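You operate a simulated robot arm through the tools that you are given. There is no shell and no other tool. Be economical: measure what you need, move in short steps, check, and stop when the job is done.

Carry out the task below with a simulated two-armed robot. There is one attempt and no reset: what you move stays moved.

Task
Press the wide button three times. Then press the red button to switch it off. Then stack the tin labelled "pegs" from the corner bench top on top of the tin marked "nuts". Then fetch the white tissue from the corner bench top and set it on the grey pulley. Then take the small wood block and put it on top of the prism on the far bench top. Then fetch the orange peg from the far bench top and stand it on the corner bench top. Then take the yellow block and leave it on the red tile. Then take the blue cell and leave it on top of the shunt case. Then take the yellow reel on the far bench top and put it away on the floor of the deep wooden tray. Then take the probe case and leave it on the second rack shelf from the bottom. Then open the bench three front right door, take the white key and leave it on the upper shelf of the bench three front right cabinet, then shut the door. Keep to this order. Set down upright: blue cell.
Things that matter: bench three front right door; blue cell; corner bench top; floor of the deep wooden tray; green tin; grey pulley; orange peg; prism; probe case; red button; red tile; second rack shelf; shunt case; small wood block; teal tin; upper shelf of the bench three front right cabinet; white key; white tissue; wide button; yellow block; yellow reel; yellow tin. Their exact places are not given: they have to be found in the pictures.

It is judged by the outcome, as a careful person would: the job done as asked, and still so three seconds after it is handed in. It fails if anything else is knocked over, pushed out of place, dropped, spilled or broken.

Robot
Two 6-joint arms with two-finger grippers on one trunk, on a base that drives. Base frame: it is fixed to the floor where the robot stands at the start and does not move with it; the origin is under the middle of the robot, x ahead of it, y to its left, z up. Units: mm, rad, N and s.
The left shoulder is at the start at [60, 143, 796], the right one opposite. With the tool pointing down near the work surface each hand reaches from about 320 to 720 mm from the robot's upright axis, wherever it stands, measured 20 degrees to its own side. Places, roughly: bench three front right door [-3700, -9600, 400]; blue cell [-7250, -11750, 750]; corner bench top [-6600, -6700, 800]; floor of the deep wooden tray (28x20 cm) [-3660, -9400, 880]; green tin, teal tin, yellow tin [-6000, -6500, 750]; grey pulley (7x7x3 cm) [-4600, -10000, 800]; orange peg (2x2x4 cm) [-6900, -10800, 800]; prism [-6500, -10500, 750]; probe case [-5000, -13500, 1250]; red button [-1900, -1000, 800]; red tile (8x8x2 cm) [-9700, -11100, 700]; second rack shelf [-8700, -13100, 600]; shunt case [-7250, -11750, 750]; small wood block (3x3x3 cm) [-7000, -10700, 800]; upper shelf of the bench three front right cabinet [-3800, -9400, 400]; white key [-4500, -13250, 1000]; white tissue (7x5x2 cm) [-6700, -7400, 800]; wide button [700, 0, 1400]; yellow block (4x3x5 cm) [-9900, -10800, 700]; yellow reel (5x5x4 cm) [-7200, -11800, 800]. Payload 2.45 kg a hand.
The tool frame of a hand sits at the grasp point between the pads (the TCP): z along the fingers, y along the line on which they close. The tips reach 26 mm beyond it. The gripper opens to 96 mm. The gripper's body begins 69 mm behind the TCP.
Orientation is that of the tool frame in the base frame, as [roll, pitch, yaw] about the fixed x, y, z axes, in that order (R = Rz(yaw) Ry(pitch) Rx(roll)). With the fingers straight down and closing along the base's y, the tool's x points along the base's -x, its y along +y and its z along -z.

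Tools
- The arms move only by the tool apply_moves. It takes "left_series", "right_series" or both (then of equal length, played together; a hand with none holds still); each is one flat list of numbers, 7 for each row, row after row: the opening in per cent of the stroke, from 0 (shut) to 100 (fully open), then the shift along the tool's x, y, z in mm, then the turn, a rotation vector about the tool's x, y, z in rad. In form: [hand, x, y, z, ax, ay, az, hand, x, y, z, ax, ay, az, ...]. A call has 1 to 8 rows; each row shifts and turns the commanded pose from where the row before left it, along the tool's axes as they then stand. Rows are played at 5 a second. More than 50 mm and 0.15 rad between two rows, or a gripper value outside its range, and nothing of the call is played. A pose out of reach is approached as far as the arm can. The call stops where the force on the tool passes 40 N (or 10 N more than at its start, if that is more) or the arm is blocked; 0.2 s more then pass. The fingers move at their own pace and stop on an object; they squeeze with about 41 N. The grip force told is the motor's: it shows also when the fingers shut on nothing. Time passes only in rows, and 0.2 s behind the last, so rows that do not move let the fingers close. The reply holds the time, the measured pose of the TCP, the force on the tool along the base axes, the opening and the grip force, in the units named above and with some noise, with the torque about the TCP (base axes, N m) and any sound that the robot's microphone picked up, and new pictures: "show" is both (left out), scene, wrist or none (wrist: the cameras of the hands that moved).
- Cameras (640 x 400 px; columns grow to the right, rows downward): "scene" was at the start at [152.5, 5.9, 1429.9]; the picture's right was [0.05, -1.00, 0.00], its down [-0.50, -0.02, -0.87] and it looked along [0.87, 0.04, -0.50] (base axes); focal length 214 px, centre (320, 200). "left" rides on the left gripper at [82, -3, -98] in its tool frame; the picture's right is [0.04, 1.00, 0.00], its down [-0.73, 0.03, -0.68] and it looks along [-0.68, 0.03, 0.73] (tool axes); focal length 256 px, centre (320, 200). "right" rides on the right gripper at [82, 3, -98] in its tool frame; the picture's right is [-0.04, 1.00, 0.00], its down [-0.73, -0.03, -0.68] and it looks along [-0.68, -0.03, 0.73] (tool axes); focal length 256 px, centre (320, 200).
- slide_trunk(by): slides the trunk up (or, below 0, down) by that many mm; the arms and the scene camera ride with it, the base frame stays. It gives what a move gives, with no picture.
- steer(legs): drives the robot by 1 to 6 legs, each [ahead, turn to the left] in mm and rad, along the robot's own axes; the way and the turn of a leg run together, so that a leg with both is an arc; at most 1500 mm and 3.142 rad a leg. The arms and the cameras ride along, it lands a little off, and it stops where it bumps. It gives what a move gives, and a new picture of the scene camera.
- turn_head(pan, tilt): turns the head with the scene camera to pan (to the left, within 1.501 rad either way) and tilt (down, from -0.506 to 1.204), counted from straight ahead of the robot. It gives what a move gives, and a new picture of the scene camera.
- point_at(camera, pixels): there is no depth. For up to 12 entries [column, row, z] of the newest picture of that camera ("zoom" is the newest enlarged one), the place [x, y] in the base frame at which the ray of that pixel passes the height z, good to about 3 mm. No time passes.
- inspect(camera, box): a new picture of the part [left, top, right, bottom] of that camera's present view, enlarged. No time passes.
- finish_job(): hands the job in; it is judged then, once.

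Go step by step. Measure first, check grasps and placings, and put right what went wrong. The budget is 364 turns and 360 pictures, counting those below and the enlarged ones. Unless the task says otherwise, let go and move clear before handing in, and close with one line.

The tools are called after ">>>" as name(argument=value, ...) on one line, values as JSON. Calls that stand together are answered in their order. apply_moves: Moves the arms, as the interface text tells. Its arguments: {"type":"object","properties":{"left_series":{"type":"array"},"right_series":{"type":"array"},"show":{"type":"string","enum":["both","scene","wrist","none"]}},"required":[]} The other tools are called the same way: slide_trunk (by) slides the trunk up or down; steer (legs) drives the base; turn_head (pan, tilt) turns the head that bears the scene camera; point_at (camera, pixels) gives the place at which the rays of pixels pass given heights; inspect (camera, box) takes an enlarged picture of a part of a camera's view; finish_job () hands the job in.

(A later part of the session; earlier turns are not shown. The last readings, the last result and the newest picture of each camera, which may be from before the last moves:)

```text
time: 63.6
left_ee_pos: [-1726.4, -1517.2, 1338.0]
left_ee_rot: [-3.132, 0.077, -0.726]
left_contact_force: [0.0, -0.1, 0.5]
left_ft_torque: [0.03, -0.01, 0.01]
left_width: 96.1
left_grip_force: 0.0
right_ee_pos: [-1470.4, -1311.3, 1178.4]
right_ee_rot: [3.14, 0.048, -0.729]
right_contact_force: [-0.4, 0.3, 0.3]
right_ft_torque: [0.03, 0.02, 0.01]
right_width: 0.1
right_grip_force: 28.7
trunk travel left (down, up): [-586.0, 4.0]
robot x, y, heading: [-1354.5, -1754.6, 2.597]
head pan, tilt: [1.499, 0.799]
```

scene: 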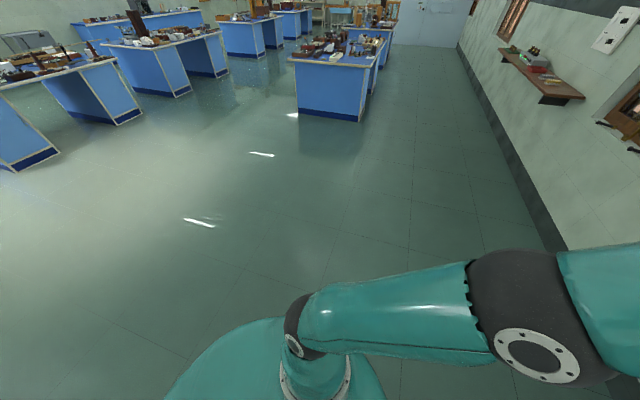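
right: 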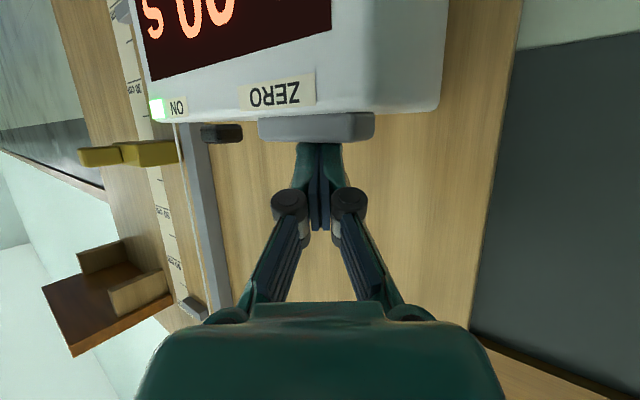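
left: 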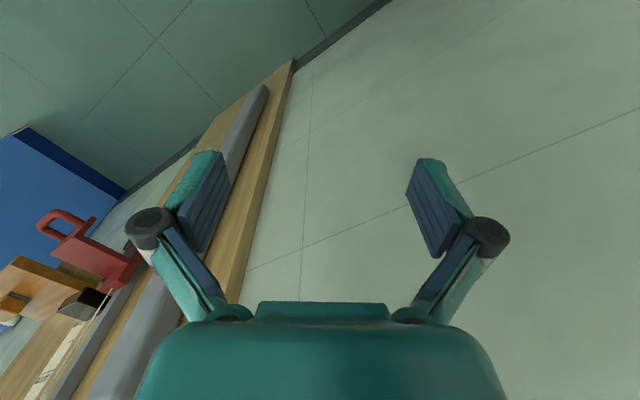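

Nothing stands near, so long turns just trip; I'll use shorter turns. Face the bench and come closer, and lower the trunk a bit.

>>> steer(legs=[[0, -0.415], [430, 0]])

>>> turn_head(pan=0.1, tilt=0.9)

```text
time: 67.7
left_ee_pos: [-1848.0, -1035.8, 1337.2]
left_ee_rot: [-3.133, 0.075, -1.137]
left_contact_force: [0.4, 0.2, 0.1]
left_ft_torque: [-0.04, -0.03, 0.02]
left_width: 96.1
left_grip_force: 0.1
right_ee_pos: [-1531.2, -949.9, 1178.3]
right_ee_rot: [3.139, 0.047, -1.141]
right_contact_force: [-1.1, 0.4, 0.0]
right_ft_torque: [-0.02, -0.02, 0.01]
right_width: 0.0
right_grip_force: 29.1
trunk travel left (down, up): [-586.0, 4.0]
robot x, y, heading: [-1594.1, -1405.3, 2.188]
head pan, tilt: [1.499, 0.799]
```

scene: 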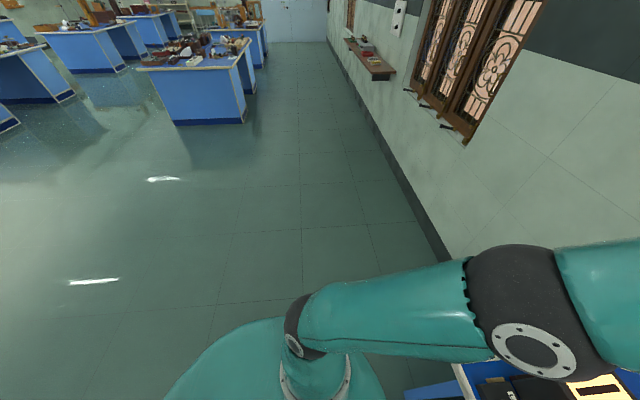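

```text
time: 69.2
left_ee_pos: [-1848.3, -1037.3, 1338.2]
left_ee_rot: [-3.133, 0.074, -1.136]
left_contact_force: [0.3, -0.7, 0.3]
left_ft_torque: [0.01, 0.02, 0.01]
left_width: 96.1
left_grip_force: 0.1
right_ee_pos: [-1529.5, -951.4, 1179.7]
right_ee_rot: [3.14, 0.047, -1.142]
right_contact_force: [0.1, 0.1, -0.9]
right_ft_torque: [0.01, 0.0, -0.01]
right_width: 0.1
right_grip_force: 28.3
trunk travel left (down, up): [-586.0, 4.0]
robot x, y, heading: [-1595.7, -1403.7, 2.183]
head pan, tilt: [0.099, 0.901]
```

scene: 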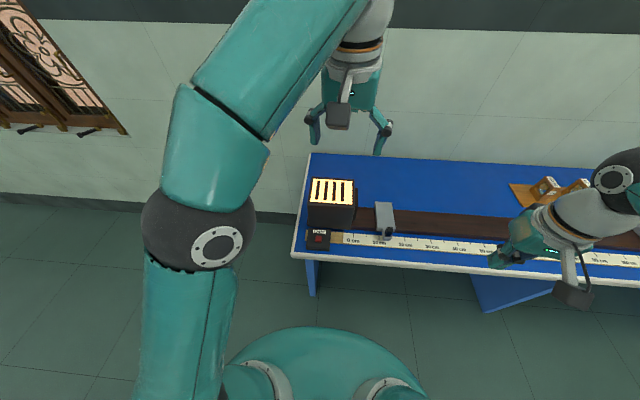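

Facing the bench well. Enlarge the red button (319,238) and measure.

>>> inspect(camera="scene", box=[290, 170, 370, 260])

>>> point_at(camera="scene", pixels=[[319, 238, 820], [319, 238, 850], [319, 238, 800], [306, 251, 800]])

```text
4.44 times, centred on (330, 215) of scene
```

zoom: 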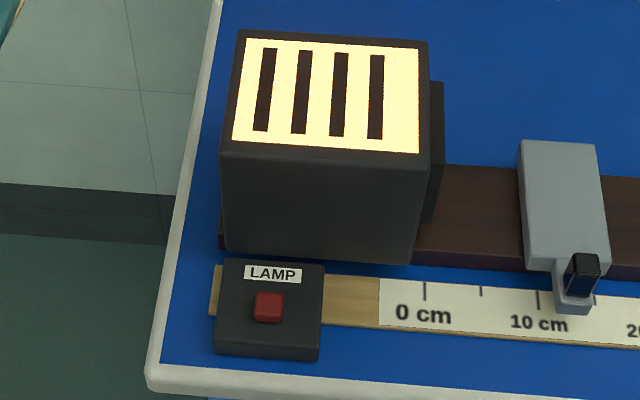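

```text
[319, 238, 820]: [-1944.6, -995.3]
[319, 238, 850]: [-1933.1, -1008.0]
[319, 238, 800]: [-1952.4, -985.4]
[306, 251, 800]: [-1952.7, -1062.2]
```

Lower the trunk and bring the left hand, shut, above the button.

>>> slide_trunk(by=-165)

>>> apply_moves(left_series=[0, -37, 34, 0, 0, 0.075, 0, 0, -38, 35, 0, 0, 0, 0, 0, 0, 0, 50, 0, 0, 0, 0, 0, 0, 50, 0, 0, 0, 0, 0, 0, 0, 0, 0, 0])

```text
time: 71.1
left_ee_pos: [-1847.4, -1037.4, 1173.1]
left_ee_rot: [-3.133, 0.078, -1.138]
left_contact_force: [-0.4, 0.3, -0.3]
left_ft_torque: [-0.02, -0.05, -0.01]
left_width: 96.0
left_grip_force: 0.1
right_ee_pos: [-1530.9, -950.9, 1013.9]
right_ee_rot: [3.14, 0.047, -1.144]
right_contact_force: [0.4, 0.2, 0.3]
right_ft_torque: [0.02, -0.01, -0.01]
right_width: 0.0
right_grip_force: 28.5
trunk travel left (down, up): [-421.0, 169.0]
robot x, y, heading: [-1600.2, -1402.7, 2.188]
head pan, tilt: [0.099, 0.901]
```

```text
refused: row 1 steps farther than a row can; nothing moved
```

>>> apply_moves(left_series=[0, -35, 32, 0, 0, 0.075, 0, 0, -35, 32, 0, 0, 0, 0, 0, -5, 5, 48, 0, 0, 0, 0, 0, 0, 50, 0, 0, 0, 0, 0, 0, 0, 0, 0, 0])

```text
time: 72.3
left_ee_pos: [-1937.4, -1038.1, 1043.1]
left_ee_rot: [-3.133, 0.002, -1.135]
left_contact_force: [0.6, 0.4, -0.1]
left_ft_torque: [0.0, 0.02, 0.0]
left_width: 0.0
left_grip_force: 28.8
left hand out of reach, approached as far as the arm can: row 1, 2
right_ee_pos: [-1529.5, -951.1, 1013.3]
right_ee_rot: [3.14, 0.048, -1.142]
right_contact_force: [-0.3, -0.1, 0.5]
right_ft_torque: [-0.02, 0.02, -0.04]
right_width: 0.0
right_grip_force: 28.1
trunk travel left (down, up): [-421.0, 169.0]
robot x, y, heading: [-1597.4, -1404.6, 2.185]
head pan, tilt: [0.099, 0.901]
```

scene: 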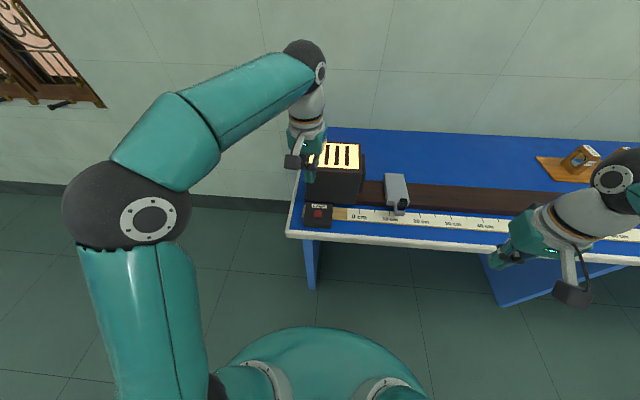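
left: 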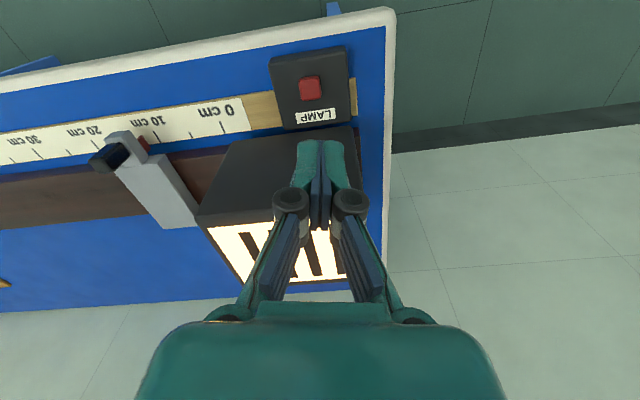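

Triangulate the button using scene (319,212) and left (309,88).

>>> point_at(camera="left", pixels=[[309, 86, 800], [309, 86, 820], [309, 86, 840], [309, 86, 860]])

>>> point_at(camera="scene", pixels=[[318, 212, 800], [318, 212, 820], [318, 212, 840], [318, 212, 860]])

```text
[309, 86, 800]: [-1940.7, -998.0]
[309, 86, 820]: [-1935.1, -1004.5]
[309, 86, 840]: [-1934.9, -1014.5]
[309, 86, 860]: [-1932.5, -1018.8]
```

```text
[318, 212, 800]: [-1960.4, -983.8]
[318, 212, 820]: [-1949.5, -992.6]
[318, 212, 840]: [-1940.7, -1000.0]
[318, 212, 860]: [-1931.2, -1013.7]
```

The button is about (-1934,-1012,~850). Move above it and descend to ~35 mm over.

>>> apply_moves(left_series=[0, -22, -14, 20, 0, 0, 0, 0, 0, 0, 45, 0, 0, 0, 0, 0, 0, 45, 0, 0, 0, 0, 0, 0, 15, 0, 0, 0, 0, 0, 0, 0, 0, 0, 0])

```text
time: 73.5
left_ee_pos: [-1933.1, -1009.8, 917.1]
left_ee_rot: [-3.133, 0.001, -1.135]
left_contact_force: [0.0, -0.3, -0.1]
left_ft_torque: [0.01, -0.03, -0.01]
left_width: 0.3
left_grip_force: 28.6
right_ee_pos: [-1530.1, -951.1, 1014.1]
right_ee_rot: [3.139, 0.047, -1.141]
right_contact_force: [-0.1, 0.6, 0.2]
right_ft_torque: [-0.04, -0.01, -0.01]
right_width: 0.0
right_grip_force: 28.3
trunk travel left (down, up): [-421.0, 169.0]
robot x, y, heading: [-1596.6, -1403.8, 2.186]
head pan, tilt: [0.099, 0.901]
```

scene: 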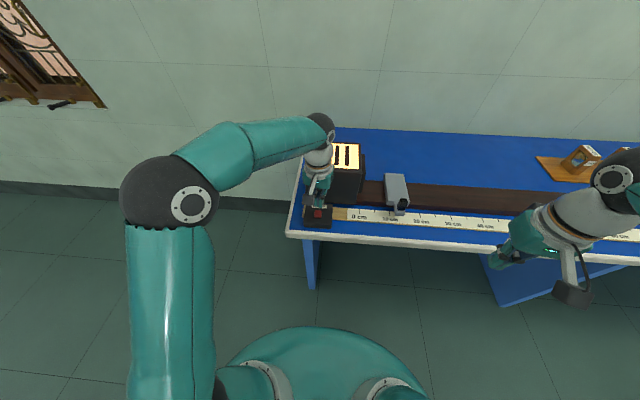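
left: 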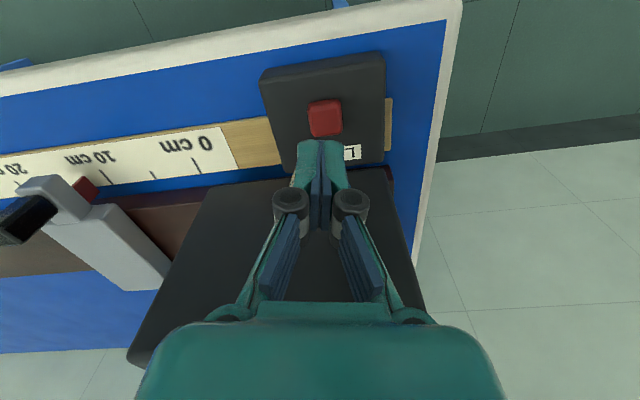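

>>> point_at(camera="left", pixels=[[325, 118, 830], [325, 118, 845], [325, 118, 860]])

```text
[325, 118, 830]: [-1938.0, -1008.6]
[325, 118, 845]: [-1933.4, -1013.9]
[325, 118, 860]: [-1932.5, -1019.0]
```

Aligned. Press straight down in small rows, then read the sound.

>>> apply_moves(left_series=[0, 2.5, 0, 15, 0, 0, 0, 0, 0, 0, 8, 0, 0, 0, 0, 0, 0, 5, 0, 0, 0, 0, 0, 0, 5, 0, 0, 0])

```text
time: 74.5
left_ee_pos: [-1930.0, -1012.3, 884.1]
left_ee_rot: [-3.134, 0.001, -1.135]
left_contact_force: [0.4, 0.0, 0.0]
left_ft_torque: [0.02, 0.04, 0.03]
left_width: 0.0
left_grip_force: 28.4
right_ee_pos: [-1530.9, -951.6, 1013.9]
right_ee_rot: [3.141, 0.047, -1.142]
right_contact_force: [-0.3, 0.3, -0.5]
right_ft_torque: [0.0, 0.0, -0.03]
right_width: 0.1
right_grip_force: 28.6
trunk travel left (down, up): [-421.0, 169.0]
robot x, y, heading: [-1595.0, -1403.3, 2.182]
head pan, tilt: [0.099, 0.901]
```

scene: 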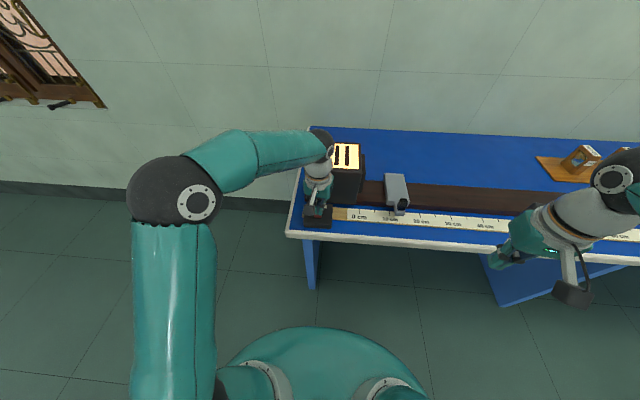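
left: 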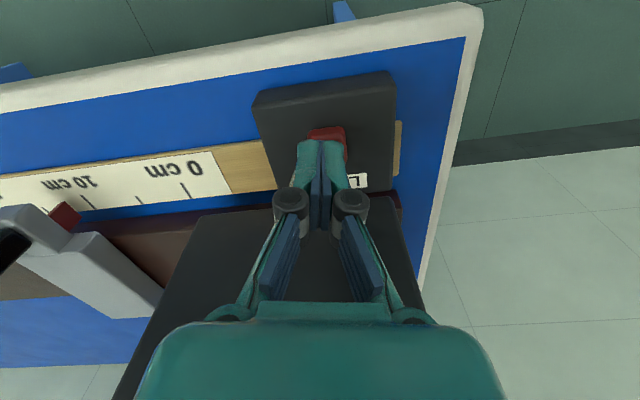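

Not in contact yet. Continue down by 4 mm rows.

>>> apply_moves(left_series=[0, 0, 2, 4, 0, 0, 0, 0, 0, 0, 4, 0, 0, 0, 0, 0, 0, 3, 0, 0, 0], show="wrist")

```text
time: 75.3
left_ee_pos: [-1931.7, -1015.6, 872.9]
left_ee_rot: [-3.133, 0.0, -1.138]
left_contact_force: [0.3, -0.3, 0.0]
left_ft_torque: [0.03, 0.0, 0.0]
left_width: 0.1
left_grip_force: 29.5
right_ee_pos: [-1530.9, -950.8, 1013.3]
right_ee_rot: [3.14, 0.047, -1.141]
right_contact_force: [0.2, 0.4, -0.2]
right_ft_torque: [-0.01, 0.04, -0.01]
right_width: 0.1
right_grip_force: 28.4
trunk travel left (down, up): [-421.0, 169.0]
robot x, y, heading: [-1594.5, -1405.8, 2.192]
head pan, tilt: [0.099, 0.901]
```

left: 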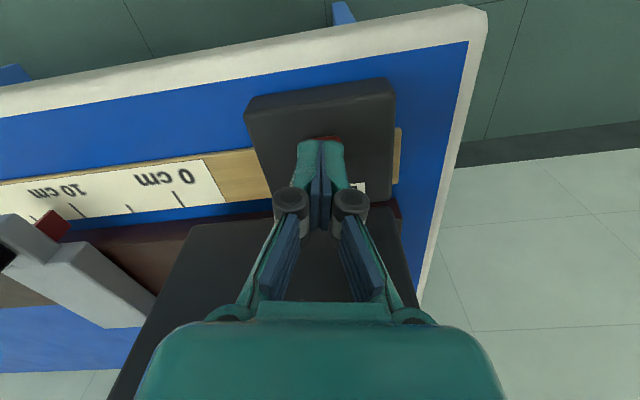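

>>> apply_moves(left_series=[0, 0, 0, 4, 0, 0, 0, 0, 0, 0, 3, 0, 0, 0, 0, 0, 0, 3, 0, 0, 0], show="scene")

```text
time: 76.1
left_ee_pos: [-1933.2, -1014.2, 864.9]
left_ee_rot: [-3.132, 0.004, -1.137]
left_contact_force: [-1.2, 0.6, 3.7]
left_ft_torque: [0.01, 0.07, 0.0]
left_width: 6.0
left_grip_force: 28.9
right_ee_pos: [-1530.1, -951.1, 1014.5]
right_ee_rot: [3.139, 0.048, -1.141]
right_contact_force: [-0.3, 0.4, 0.0]
right_ft_torque: [-0.01, 0.01, 0.04]
right_width: 0.0
right_grip_force: 28.0
trunk travel left (down, up): [-421.0, 169.0]
robot x, y, heading: [-1594.2, -1404.6, 2.194]
head pan, tilt: [0.099, 0.901]
heard: click
```

scene: 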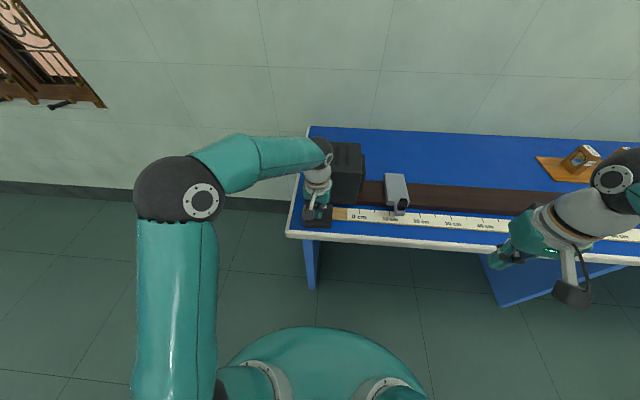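

The click came and the lamp went dark. Raise the hand, back off, and turn toward the far end of the room.

>>> apply_moves(left_series=[0, 0, 0, -45, 0, 0, 0, 0, 0, 0, -45, 0, 0, 0, 0, 0, 0, -45, 0, 0, 0, 0, 0, 0, -45, 0, 0, 0, 0, 40, 0, 0, 0, 0, 0, 0, 40, 0, -20, 0, 0, 0], show="none")

>>> steer(legs=[[-300, 0], [0, 0.8], [0, 0.77]])

>>> turn_head(pan=0.2, tilt=0.3)

```text
time: 77.5
left_ee_pos: [-1899.7, -1085.1, 1063.6]
left_ee_rot: [-3.134, 0.002, -1.138]
left_contact_force: [-0.4, 0.3, -0.5]
left_ft_torque: [0.01, 0.02, -0.02]
left_width: 0.1
left_grip_force: 28.2
right_ee_pos: [-1529.3, -950.9, 1014.2]
right_ee_rot: [3.14, 0.048, -1.142]
right_contact_force: [0.6, -0.6, 0.6]
right_ft_torque: [0.01, -0.04, 0.02]
right_width: 0.0
right_grip_force: 28.7
trunk travel left (down, up): [-421.0, 169.0]
robot x, y, heading: [-1597.7, -1403.6, 2.188]
head pan, tilt: [0.099, 0.901]
```

```text
time: 83.3
left_ee_pos: [-1826.0, -1829.2, 1065.4]
left_ee_rot: [-3.133, -0.002, 0.089]
left_contact_force: [0.6, 0.3, -0.2]
left_ft_torque: [0.01, 0.02, 0.02]
left_width: 0.2
left_grip_force: 28.7
right_ee_pos: [-1827.8, -1436.7, 1013.8]
right_ee_rot: [3.141, 0.046, 0.087]
right_contact_force: [-0.5, -0.7, -0.4]
right_ft_torque: [0.02, -0.01, 0.0]
right_width: 0.0
right_grip_force: 28.3
trunk travel left (down, up): [-421.0, 169.0]
robot x, y, heading: [-1431.6, -1612.3, -2.854]
head pan, tilt: [0.099, 0.901]
stopped in leg 3: the robot was blocked; the commanded pose is now the measured one
```

scene: 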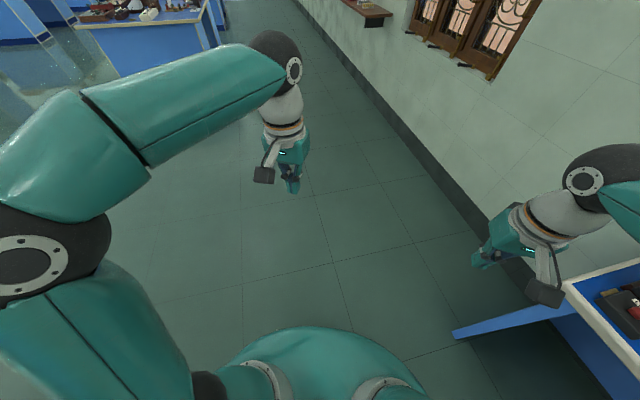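

```text
time: 84.3
left_ee_pos: [-1824.7, -1829.8, 1064.9]
left_ee_rot: [-3.135, 0.0, 0.088]
left_contact_force: [-0.1, 0.5, 0.1]
left_ft_torque: [-0.03, 0.0, 0.0]
left_width: 0.0
left_grip_force: 28.6
right_ee_pos: [-1828.3, -1435.8, 1014.6]
right_ee_rot: [-3.141, 0.048, 0.087]
right_contact_force: [0.3, -0.3, 0.5]
right_ft_torque: [0.03, 0.03, -0.02]
right_width: 0.0
right_grip_force: 28.5
trunk travel left (down, up): [-421.0, 169.0]
robot x, y, heading: [-1433.3, -1613.8, -2.853]
head pan, tilt: [0.201, 0.3]
```

scene: 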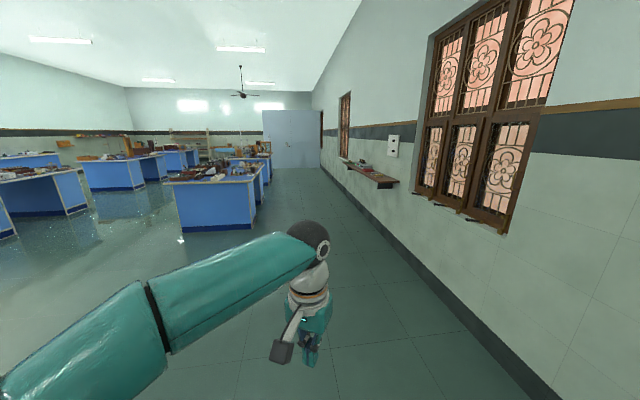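

The aisle by the window wall is clear. Measure the bench corner (255,228) and wall base on the floor.

>>> point_at(camera="scene", pixels=[[255, 228, 0], [182, 232, 0], [272, 190, 0], [350, 197, 0], [480, 330, 0], [322, 168, 0], [395, 183, 1000], [60, 210, 0], [15, 235, 0]])

>>> steer(legs=[[0, 0.32]])

```text
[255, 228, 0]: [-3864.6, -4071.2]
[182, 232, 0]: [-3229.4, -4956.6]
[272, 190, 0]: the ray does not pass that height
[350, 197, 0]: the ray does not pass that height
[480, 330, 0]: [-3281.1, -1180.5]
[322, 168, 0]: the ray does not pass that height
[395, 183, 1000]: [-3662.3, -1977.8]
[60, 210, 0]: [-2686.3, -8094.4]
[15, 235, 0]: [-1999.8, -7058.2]
```

```text
time: 85.8
left_ee_pos: [-1736.3, -1944.8, 1065.1]
left_ee_rot: [-3.133, 0.0, 0.417]
left_contact_force: [0.4, -0.6, 0.0]
left_ft_torque: [0.0, 0.03, 0.05]
left_width: 0.0
left_grip_force: 28.9
right_ee_pos: [-1863.8, -1573.0, 1014.6]
right_ee_rot: [-3.141, 0.048, 0.415]
right_contact_force: [1.0, -0.7, 0.2]
right_ft_torque: [0.04, -0.02, 0.0]
right_width: 0.1
right_grip_force: 28.2
trunk travel left (down, up): [-421.0, 169.0]
robot x, y, heading: [-1438.7, -1603.1, -2.525]
head pan, tilt: [0.201, 0.3]
```

scene: 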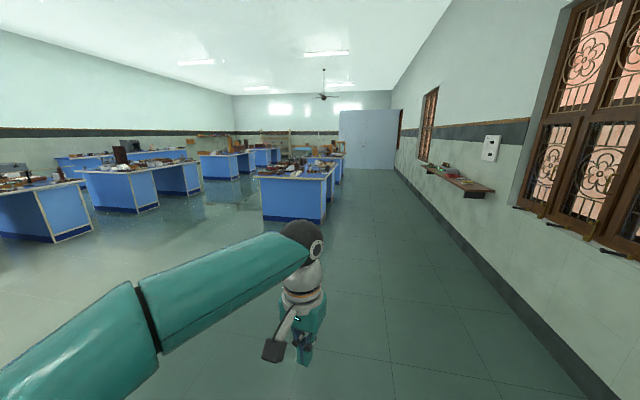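

Heading is aligned with the aisle. Drive 4.5 m ahead.

>>> steer(legs=[[1500, 0], [1500, 0], [1500, 0]])

```text
time: 107.8
left_ee_pos: [-5392.3, -4619.1, 1065.5]
left_ee_rot: [-3.134, 0.0, 0.453]
left_contact_force: [-0.8, 0.5, 0.8]
left_ft_torque: [0.01, -0.03, 0.02]
left_width: 0.3
left_grip_force: 28.9
right_ee_pos: [-5533.4, -4251.1, 1016.0]
right_ee_rot: [3.141, 0.047, 0.447]
right_contact_force: [-0.3, 0.4, 0.1]
right_ft_torque: [0.0, 0.0, 0.01]
right_width: 0.0
right_grip_force: 28.3
trunk travel left (down, up): [-421.0, 169.0]
robot x, y, heading: [-5106.7, -4269.3, -2.495]
head pan, tilt: [0.201, 0.3]
```

scene: 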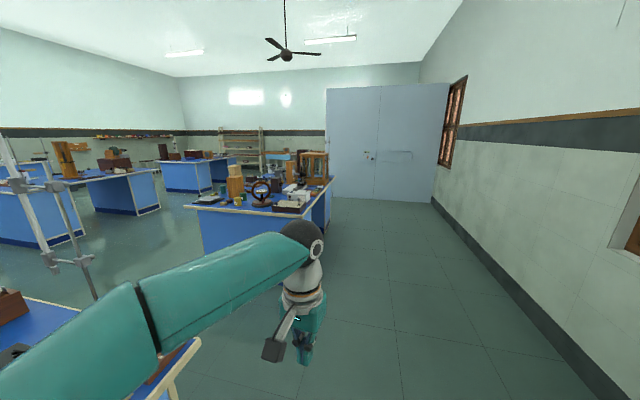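

A next bench with items stands ahead on the left (260,200). Enlarge it.

>>> inspect(camera="scene", box=[170, 140, 350, 250])

>>> point_at(camera="scene", pixels=[[307, 213, 800], [195, 206, 800], [330, 185, 800], [200, 390, 800], [332, 200, 0], [432, 203, 0]])

```text
3.56 times, centred on (260, 195) of scene
```

zoom: 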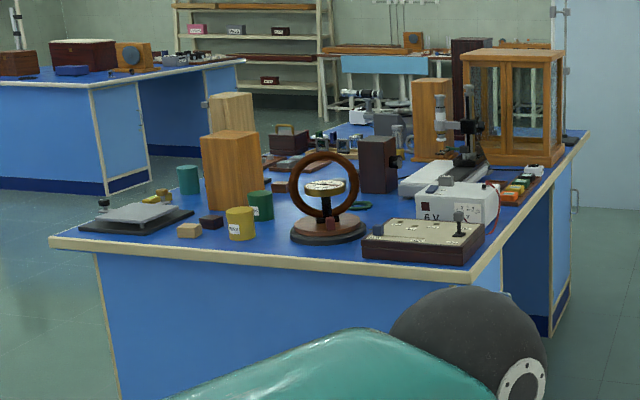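

```text
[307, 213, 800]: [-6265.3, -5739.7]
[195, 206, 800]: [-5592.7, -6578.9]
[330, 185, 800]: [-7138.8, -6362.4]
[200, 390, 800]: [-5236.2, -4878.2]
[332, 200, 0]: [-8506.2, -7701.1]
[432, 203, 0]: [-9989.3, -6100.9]
```

This is the corner bench with the tins. Drive to the gap in front of its near end and turn left into it.

>>> steer(legs=[[0, -0.036], [1100, 0], [0, 0.8], [0, 0.77]])

```text
time: 117.8
left_ee_pos: [-5758.3, -5294.2, 1066.0]
left_ee_rot: [-3.133, 0.003, 1.721]
left_contact_force: [0.8, 0.9, -0.2]
left_ft_torque: [0.02, 0.03, -0.01]
left_width: 0.0
left_grip_force: 28.7
right_ee_pos: [-6150.0, -5320.0, 1016.4]
right_ee_rot: [-3.14, 0.047, 1.717]
right_contact_force: [-0.6, -0.1, -0.1]
right_ft_torque: [0.01, 0.01, 0.0]
right_width: 0.0
right_grip_force: 28.2
trunk travel left (down, up): [-421.0, 169.0]
robot x, y, heading: [-6045.7, -4929.2, -1.207]
head pan, tilt: [0.201, 0.3]
stopped in leg 4: the robot was blocked; the commanded pose is now the measured one
```

scene: 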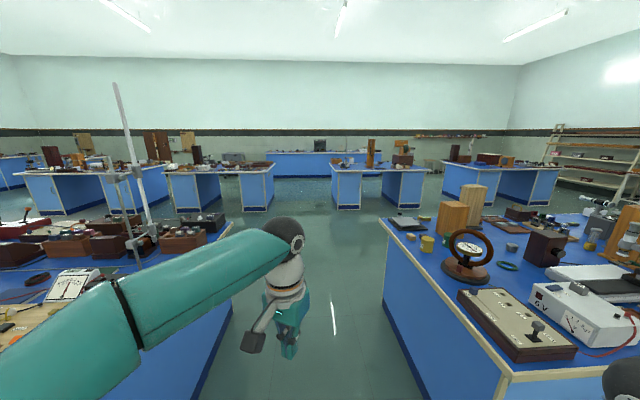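

Finish the turn and drive along the gap.

>>> steer(legs=[[0, 0.25], [1050, 0]])

>>> steer(legs=[[0, -0.8]])

>>> steer(legs=[[0, -0.77]])

>>> turn_head(pan=0, tilt=0.8)

```text
time: 124.2
left_ee_pos: [-5072.8, -6049.6, 1066.0]
left_ee_rot: [-3.134, 0.0, 1.984]
left_contact_force: [-0.5, 0.5, -0.3]
left_ft_torque: [0.03, -0.02, -0.01]
left_width: 0.0
left_grip_force: 28.6
right_ee_pos: [-5444.8, -6177.3, 1016.6]
right_ee_rot: [3.141, 0.042, 1.982]
right_contact_force: [0.2, -0.4, -0.5]
right_ft_torque: [0.03, 0.0, 0.04]
right_width: 0.1
right_grip_force: 27.6
trunk travel left (down, up): [-421.0, 169.0]
robot x, y, heading: [-5443.8, -5774.3, -0.941]
head pan, tilt: [0.201, 0.3]
```

scene: 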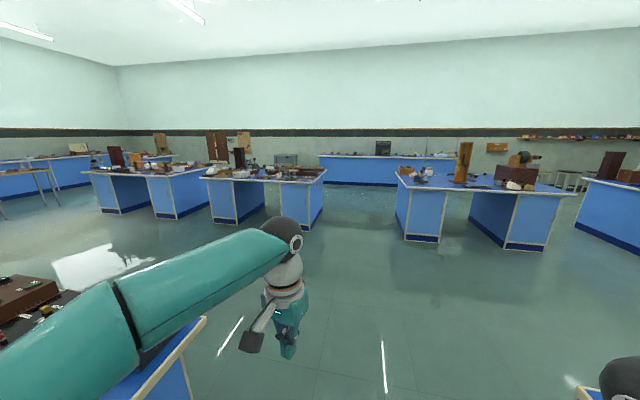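

```text
time: 127.0
left_ee_pos: [-5388.8, -6233.4, 1068.4]
left_ee_rot: [-3.134, 0.002, 1.174]
left_contact_force: [0.5, 0.5, 0.3]
left_ft_torque: [-0.02, 0.03, 0.03]
left_width: 0.0
left_grip_force: 28.9
right_ee_pos: [-5738.2, -6053.3, 1017.0]
right_ee_rot: [3.142, 0.047, 1.171]
right_contact_force: [0.5, -0.4, -0.4]
right_ft_torque: [0.0, 0.0, -0.03]
right_width: 0.0
right_grip_force: 28.9
trunk travel left (down, up): [-421.0, 169.0]
robot x, y, heading: [-5422.2, -5774.9, -1.751]
head pan, tilt: [0.201, 0.3]
```

scene: 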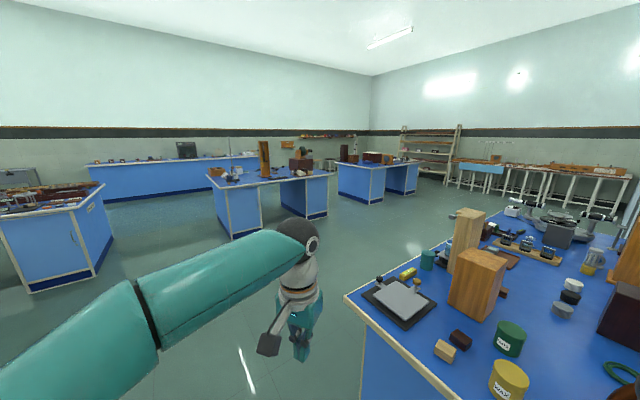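

```text
time: 129.6
left_ee_pos: [-5713.2, -6130.2, 1067.1]
left_ee_rot: [-3.133, 0.001, 0.413]
left_contact_force: [0.7, 0.3, 0.5]
left_ft_torque: [0.02, 0.03, -0.01]
left_width: 0.0
left_grip_force: 28.3
right_ee_pos: [-5841.5, -5757.8, 1017.5]
right_ee_rot: [3.141, 0.045, 0.409]
right_contact_force: [0.1, 0.6, -0.1]
right_ft_torque: [-0.04, 0.02, 0.0]
right_width: 0.0
right_grip_force: 28.6
trunk travel left (down, up): [-421.0, 169.0]
robot x, y, heading: [-5403.4, -5797.2, -2.507]
head pan, tilt: [0.201, 0.3]
```

scene: 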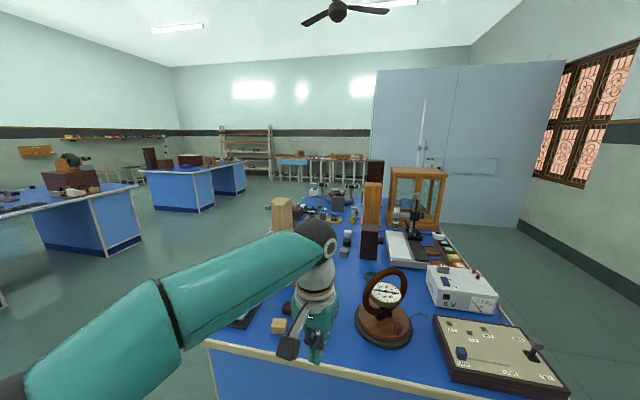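

```text
time: 130.5
left_ee_pos: [-5713.1, -6129.4, 1067.9]
left_ee_rot: [-3.133, 0.002, 0.414]
left_contact_force: [-0.5, 0.4, 1.0]
left_ft_torque: [-0.04, -0.02, -0.03]
left_width: 0.0
left_grip_force: 28.2
right_ee_pos: [-5842.0, -5757.1, 1018.2]
right_ee_rot: [3.141, 0.047, 0.412]
right_contact_force: [-0.4, 0.5, -0.2]
right_ft_torque: [-0.03, 0.01, 0.0]
right_width: 0.0
right_grip_force: 28.6
trunk travel left (down, up): [-421.0, 169.0]
robot x, y, heading: [-5406.6, -5798.5, -2.512]
head pan, tilt: [0.0, 0.799]
```

scene: 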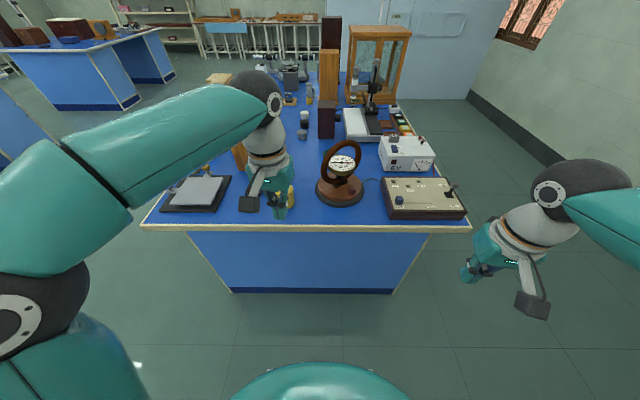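

Bench faced squarely, but the left arm hides the tins. Move it back and left, then enlarge.

>>> apply_moves(left_series=[100, 20, 44, 0, 0, 0, 0, 100, 20, 44, 0, 0, 0, 0, 100, 20, 44, 0, 0, 0, 0, 100, 20, 44, 0, 0, 0, 0], show="none")

>>> inspect(camera="scene", box=[140, 60, 460, 240])

```text
time: 131.5
left_ee_pos: [-5568.3, -6260.2, 1067.5]
left_ee_rot: [-3.132, 0.001, 0.414]
left_contact_force: [-0.8, -0.8, -1.1]
left_ft_torque: [0.0, 0.02, 0.01]
left_width: 95.8
left_grip_force: 0.1
right_ee_pos: [-5840.2, -5759.0, 1018.1]
right_ee_rot: [3.141, 0.046, 0.413]
right_contact_force: [0.4, 0.1, -0.5]
right_ft_torque: [-0.01, -0.03, 0.0]
right_width: 0.1
right_grip_force: 28.2
trunk travel left (down, up): [-421.0, 169.0]
robot x, y, heading: [-5406.7, -5798.0, -2.506]
head pan, tilt: [0.0, 0.799]
```

```text
2.00 times, centred on (300, 150) of scene
```

zoom: 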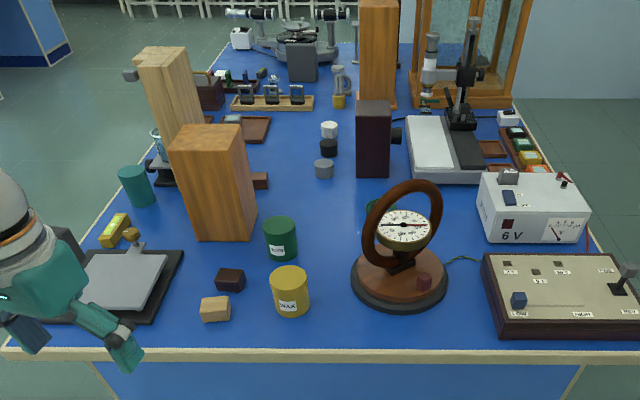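

Zoom on the tins' labels.

>>> inspect(camera="scene", box=[260, 160, 310, 222])

>>> inspect(camera="scene", box=[190, 130, 250, 170])

```text
6.45 times, centred on (285, 191) of scene
```

zoom: 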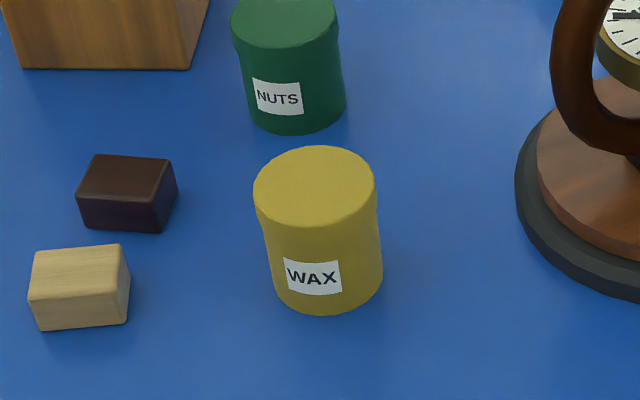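

```text
10.00 times, centred on (220, 150) of scene
```

zoom: 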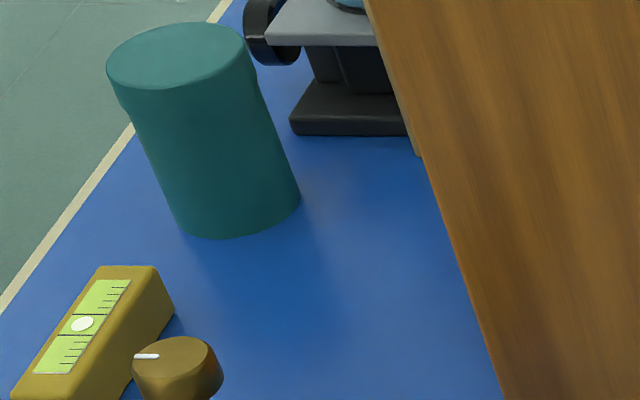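

Green is "nuts", yellow "wax", so the teal one should be "pegs" (its label faces away). Measure both.

>>> inspect(camera="scene", box=[180, 110, 320, 200])

>>> point_at(camera="scene", pixels=[[281, 179, 800], [280, 161, 870], [212, 153, 800], [207, 135, 880], [300, 227, 800], [145, 225, 800], [470, 228, 800], [267, 208, 800]])

```text
4.44 times, centred on (250, 155) of scene
```

zoom: 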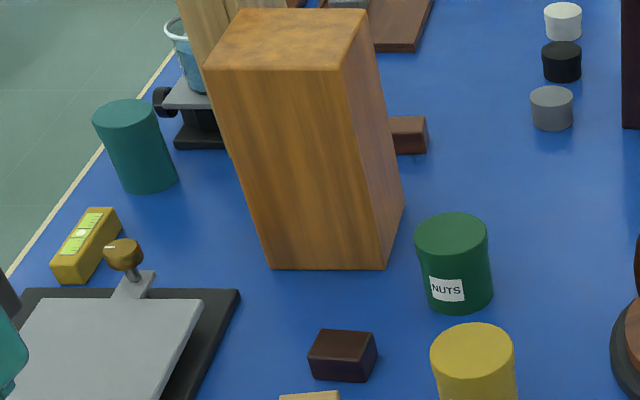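

```text
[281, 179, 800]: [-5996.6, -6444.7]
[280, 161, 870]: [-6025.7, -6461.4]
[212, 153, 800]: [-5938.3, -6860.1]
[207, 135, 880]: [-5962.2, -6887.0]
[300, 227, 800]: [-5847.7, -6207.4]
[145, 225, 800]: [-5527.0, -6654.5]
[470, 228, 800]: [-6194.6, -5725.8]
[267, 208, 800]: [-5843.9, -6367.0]
```

I'll drive to the left-front corner of the bench so the right hand can reach the teal tin.

>>> steer(legs=[[0, 0.8]])

>>> steer(legs=[[0, 0.75], [950, 0]])

>>> steer(legs=[[0, -0.8]])

>>> steer(legs=[[0, -0.75]])

```text
time: 134.3
left_ee_pos: [-5185.1, -6235.6, 1066.8]
left_ee_rot: [-3.134, 0.001, 1.223]
left_contact_force: [0.4, -0.1, -1.2]
left_ft_torque: [-0.01, 0.03, 0.01]
left_width: 95.8
left_grip_force: 0.0
right_ee_pos: [-5735.8, -6084.7, 1017.5]
right_ee_rot: [-3.141, 0.046, 1.219]
right_contact_force: [-0.3, -0.1, -0.1]
right_ft_torque: [0.01, -0.02, -0.01]
right_width: 0.0
right_grip_force: 28.3
trunk travel left (down, up): [-421.0, 169.0]
robot x, y, heading: [-5430.3, -5790.6, -1.699]
head pan, tilt: [0.0, 0.799]
```

scene: 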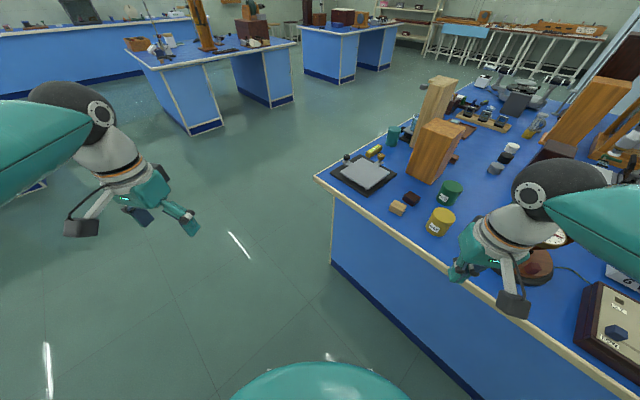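

```text
time: 141.6
left_ee_pos: [-4410.8, -6773.7, 1068.3]
left_ee_rot: [-3.132, 0.001, 1.937]
left_contact_force: [0.4, -0.2, -0.2]
left_ft_torque: [0.03, 0.04, -0.01]
left_width: 96.1
left_grip_force: 0.0
right_ee_pos: [-4925.0, -7023.4, 1017.5]
right_ee_rot: [-3.141, 0.046, 1.936]
right_contact_force: [0.3, -0.7, 0.6]
right_ft_torque: [0.0, 0.0, 0.0]
right_width: 0.0
right_grip_force: 28.1
trunk travel left (down, up): [-421.0, 169.0]
robot x, y, heading: [-4887.1, -6602.7, -0.987]
head pan, tilt: [0.0, 0.799]
```

scene: 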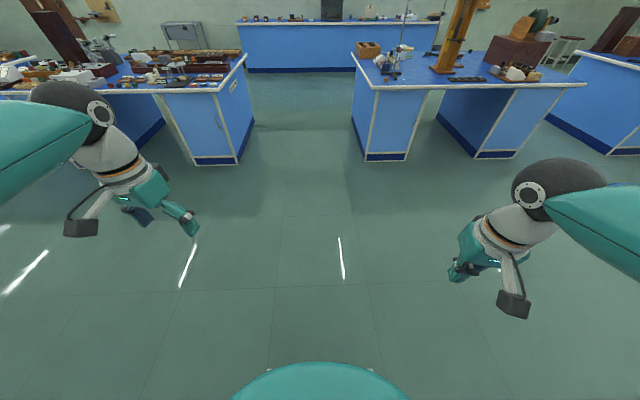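

```text
time: 144.3
left_ee_pos: [-4670.2, -7057.7, 1066.4]
left_ee_rot: [-3.133, -0.001, 1.156]
left_contact_force: [0.4, 0.3, -0.2]
left_ft_torque: [0.01, -0.04, 0.01]
left_width: 96.0
left_grip_force: 0.0
right_ee_pos: [-5208.7, -6872.9, 1018.8]
right_ee_rot: [-3.141, 0.045, 1.154]
right_contact_force: [0.3, -0.5, 0.4]
right_ft_torque: [0.05, -0.03, 0.02]
right_width: 0.0
right_grip_force: 28.9
trunk travel left (down, up): [-421.0, 169.0]
robot x, y, heading: [-4862.8, -6609.0, -1.77]
head pan, tilt: [0.0, 0.799]
```

scene: 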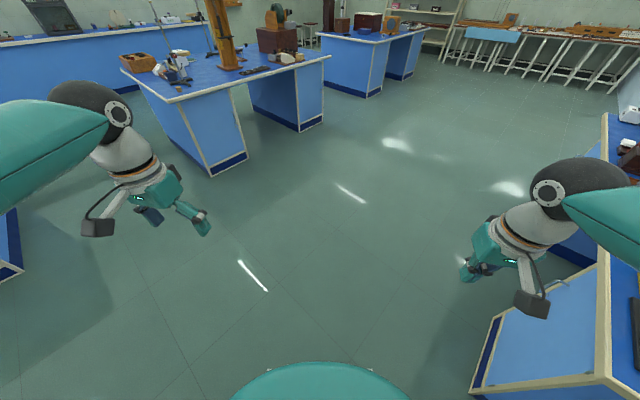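

```text
time: 147.0
left_ee_pos: [-5033.1, -7066.6, 1067.1]
left_ee_rot: [-3.132, 0.0, 0.391]
left_contact_force: [-0.1, 0.5, 0.2]
left_ft_torque: [0.0, -0.01, 0.0]
left_width: 96.2
left_grip_force: 0.0
right_ee_pos: [-5294.8, -6558.6, 1018.8]
right_ee_rot: [3.142, 0.046, 0.39]
right_contact_force: [-0.6, -0.1, -0.8]
right_ft_torque: [-0.02, -0.03, 0.0]
right_width: 0.2
right_grip_force: 28.3
trunk travel left (down, up): [-421.0, 169.0]
robot x, y, heading: [-4847.7, -6627.1, -2.529]
head pan, tilt: [0.0, 0.799]
```

scene: 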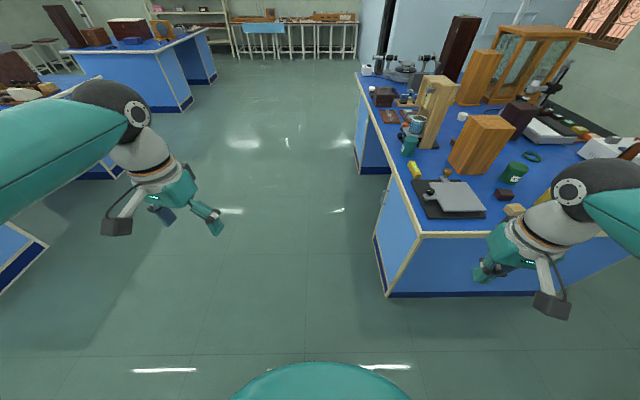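

Good alignment in the left aisle. Drive ahead so the teal tin (411,145) is within the right hand's reach.

>>> steer(legs=[[560, 0]])

>>> turn_head(pan=-0.6, tilt=0.8)

```text
time: 150.3
left_ee_pos: [-5494.5, -7390.9, 1068.5]
left_ee_rot: [-3.133, 0.001, 0.394]
left_contact_force: [-0.2, 0.3, -0.5]
left_ft_torque: [0.0, -0.05, -0.01]
left_width: 96.0
left_grip_force: 0.1
right_ee_pos: [-5755.6, -6884.9, 1018.8]
right_ee_rot: [3.14, 0.046, 0.39]
right_contact_force: [-0.9, -0.7, 0.4]
right_ft_torque: [0.02, -0.04, 0.04]
right_width: 0.0
right_grip_force: 28.4
trunk travel left (down, up): [-421.0, 169.0]
robot x, y, heading: [-5313.1, -6951.6, -2.526]
head pan, tilt: [0.0, 0.799]
```

scene: 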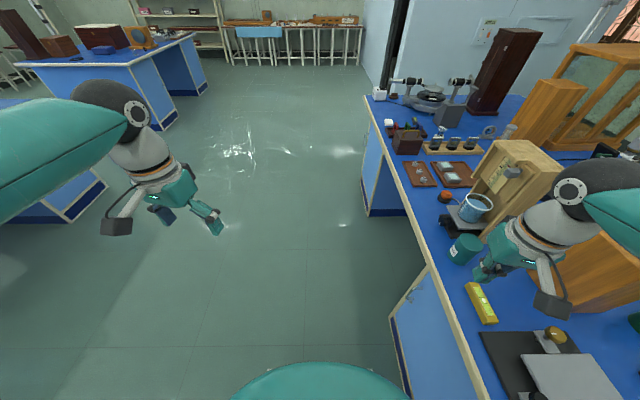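

```text
time: 151.3
left_ee_pos: [-5492.9, -7391.2, 1068.7]
left_ee_rot: [-3.134, -0.001, 0.392]
left_contact_force: [-0.8, 0.4, -0.6]
left_ft_torque: [-0.03, 0.0, -0.06]
left_width: 96.0
left_grip_force: 0.0
right_ee_pos: [-5756.7, -6884.1, 1019.3]
right_ee_rot: [-3.14, 0.048, 0.391]
right_contact_force: [-0.1, -0.4, -0.3]
right_ft_torque: [0.02, 0.01, 0.01]
right_width: 0.1
right_grip_force: 28.3
trunk travel left (down, up): [-421.0, 169.0]
robot x, y, heading: [-5310.6, -6949.7, -2.525]
head pan, tilt: [-0.6, 0.799]
```

scene: 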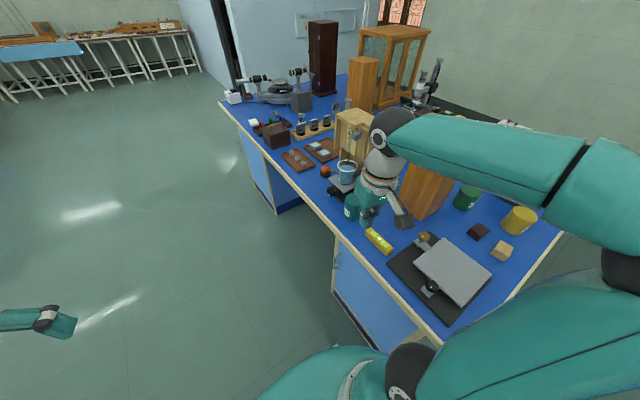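

Check the label on the teal tin and measure it.

>>> inspect(camera="scene", box=[325, 150, 405, 260])

>>> point_at(camera="scene", pixels=[[353, 215, 800], [353, 222, 800], [352, 200, 880], [370, 222, 800]])

```text
3.64 times, centred on (365, 205) of scene
```

zoom: 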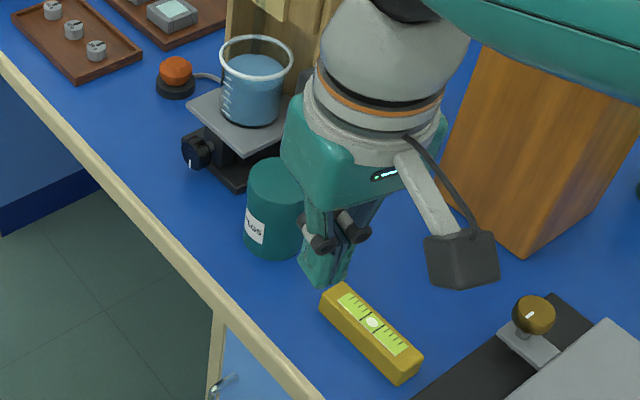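

```text
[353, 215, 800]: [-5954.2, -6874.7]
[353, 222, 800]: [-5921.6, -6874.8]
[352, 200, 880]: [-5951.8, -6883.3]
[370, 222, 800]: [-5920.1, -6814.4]
```

The label reads "..GS" (pegs). Open the right hand and bring it over the tin for a wrist view.

>>> apply_moves(right_series=[100, -35, -20, 0, 0, 0.046, 0, 100, -35, -25, 0, 0, 0, 0, 100, -35, -25, 0, 0, 0, 0, 100, 0, 0, 0, 0, 0, 0])

```text
time: 152.3
left_ee_pos: [-5494.2, -7390.5, 1069.7]
left_ee_rot: [-3.132, 0.003, 0.393]
left_contact_force: [-1.2, 0.5, 0.4]
left_ft_torque: [0.0, 0.0, -0.01]
left_width: 95.9
left_grip_force: 0.1
right_ee_pos: [-5881.6, -6859.0, 1019.7]
right_ee_rot: [3.141, 0.001, 0.391]
right_contact_force: [-0.5, -0.1, 0.8]
right_ft_torque: [0.0, 0.02, 0.01]
right_width: 96.1
right_grip_force: 0.1
trunk travel left (down, up): [-421.0, 169.0]
robot x, y, heading: [-5309.4, -6949.9, -2.525]
head pan, tilt: [-0.6, 0.799]
```

scene: 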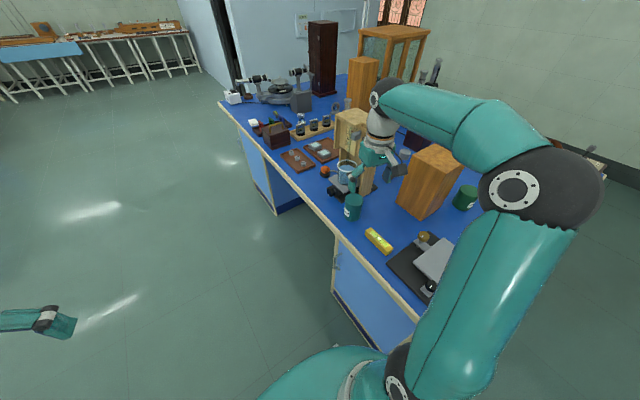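
right: 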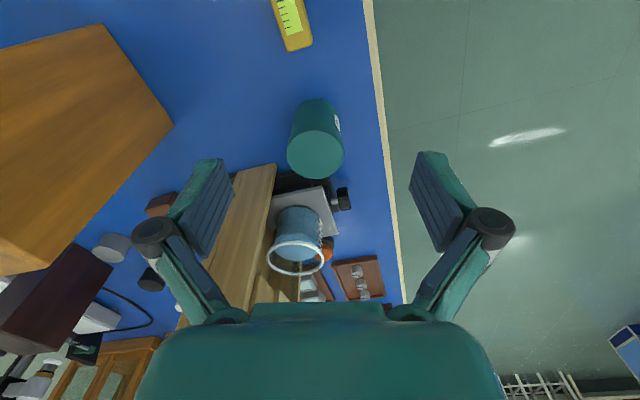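

>>> inspect(camera="scene", box=[325, 180, 385, 230])

>>> point_at(camera="right", pixels=[[316, 155, 860], [316, 155, 875], [316, 155, 890], [318, 100, 800], [293, 118, 800], [339, 118, 800]])

>>> point_at(camera="zoom", pixels=[[307, 145, 860], [307, 145, 875], [307, 145, 890], [210, 150, 875], [405, 150, 875]])

```text
8.00 times, centred on (355, 205) of scene
```

zoom: 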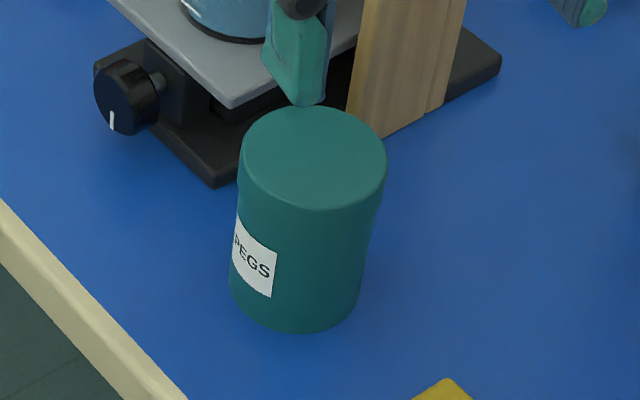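

```text
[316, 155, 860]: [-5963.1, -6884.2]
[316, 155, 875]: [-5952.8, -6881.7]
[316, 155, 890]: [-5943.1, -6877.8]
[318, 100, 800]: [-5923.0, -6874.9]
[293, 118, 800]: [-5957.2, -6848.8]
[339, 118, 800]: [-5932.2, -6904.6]
```

```text
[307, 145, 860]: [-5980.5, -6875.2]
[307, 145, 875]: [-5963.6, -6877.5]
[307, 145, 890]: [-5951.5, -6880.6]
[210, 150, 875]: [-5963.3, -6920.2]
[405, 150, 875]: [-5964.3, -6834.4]
```

Check clearances: block corner and jack.

>>> point_at(camera="zoom", pixels=[[382, 137, 800], [350, 100, 800], [215, 185, 800], [295, 330, 800], [312, 158, 877], [465, 75, 800]])

```text
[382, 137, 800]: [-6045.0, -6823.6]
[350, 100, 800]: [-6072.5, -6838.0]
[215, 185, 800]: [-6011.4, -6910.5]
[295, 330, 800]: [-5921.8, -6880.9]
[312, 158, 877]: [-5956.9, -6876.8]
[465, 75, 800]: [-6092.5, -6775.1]
```

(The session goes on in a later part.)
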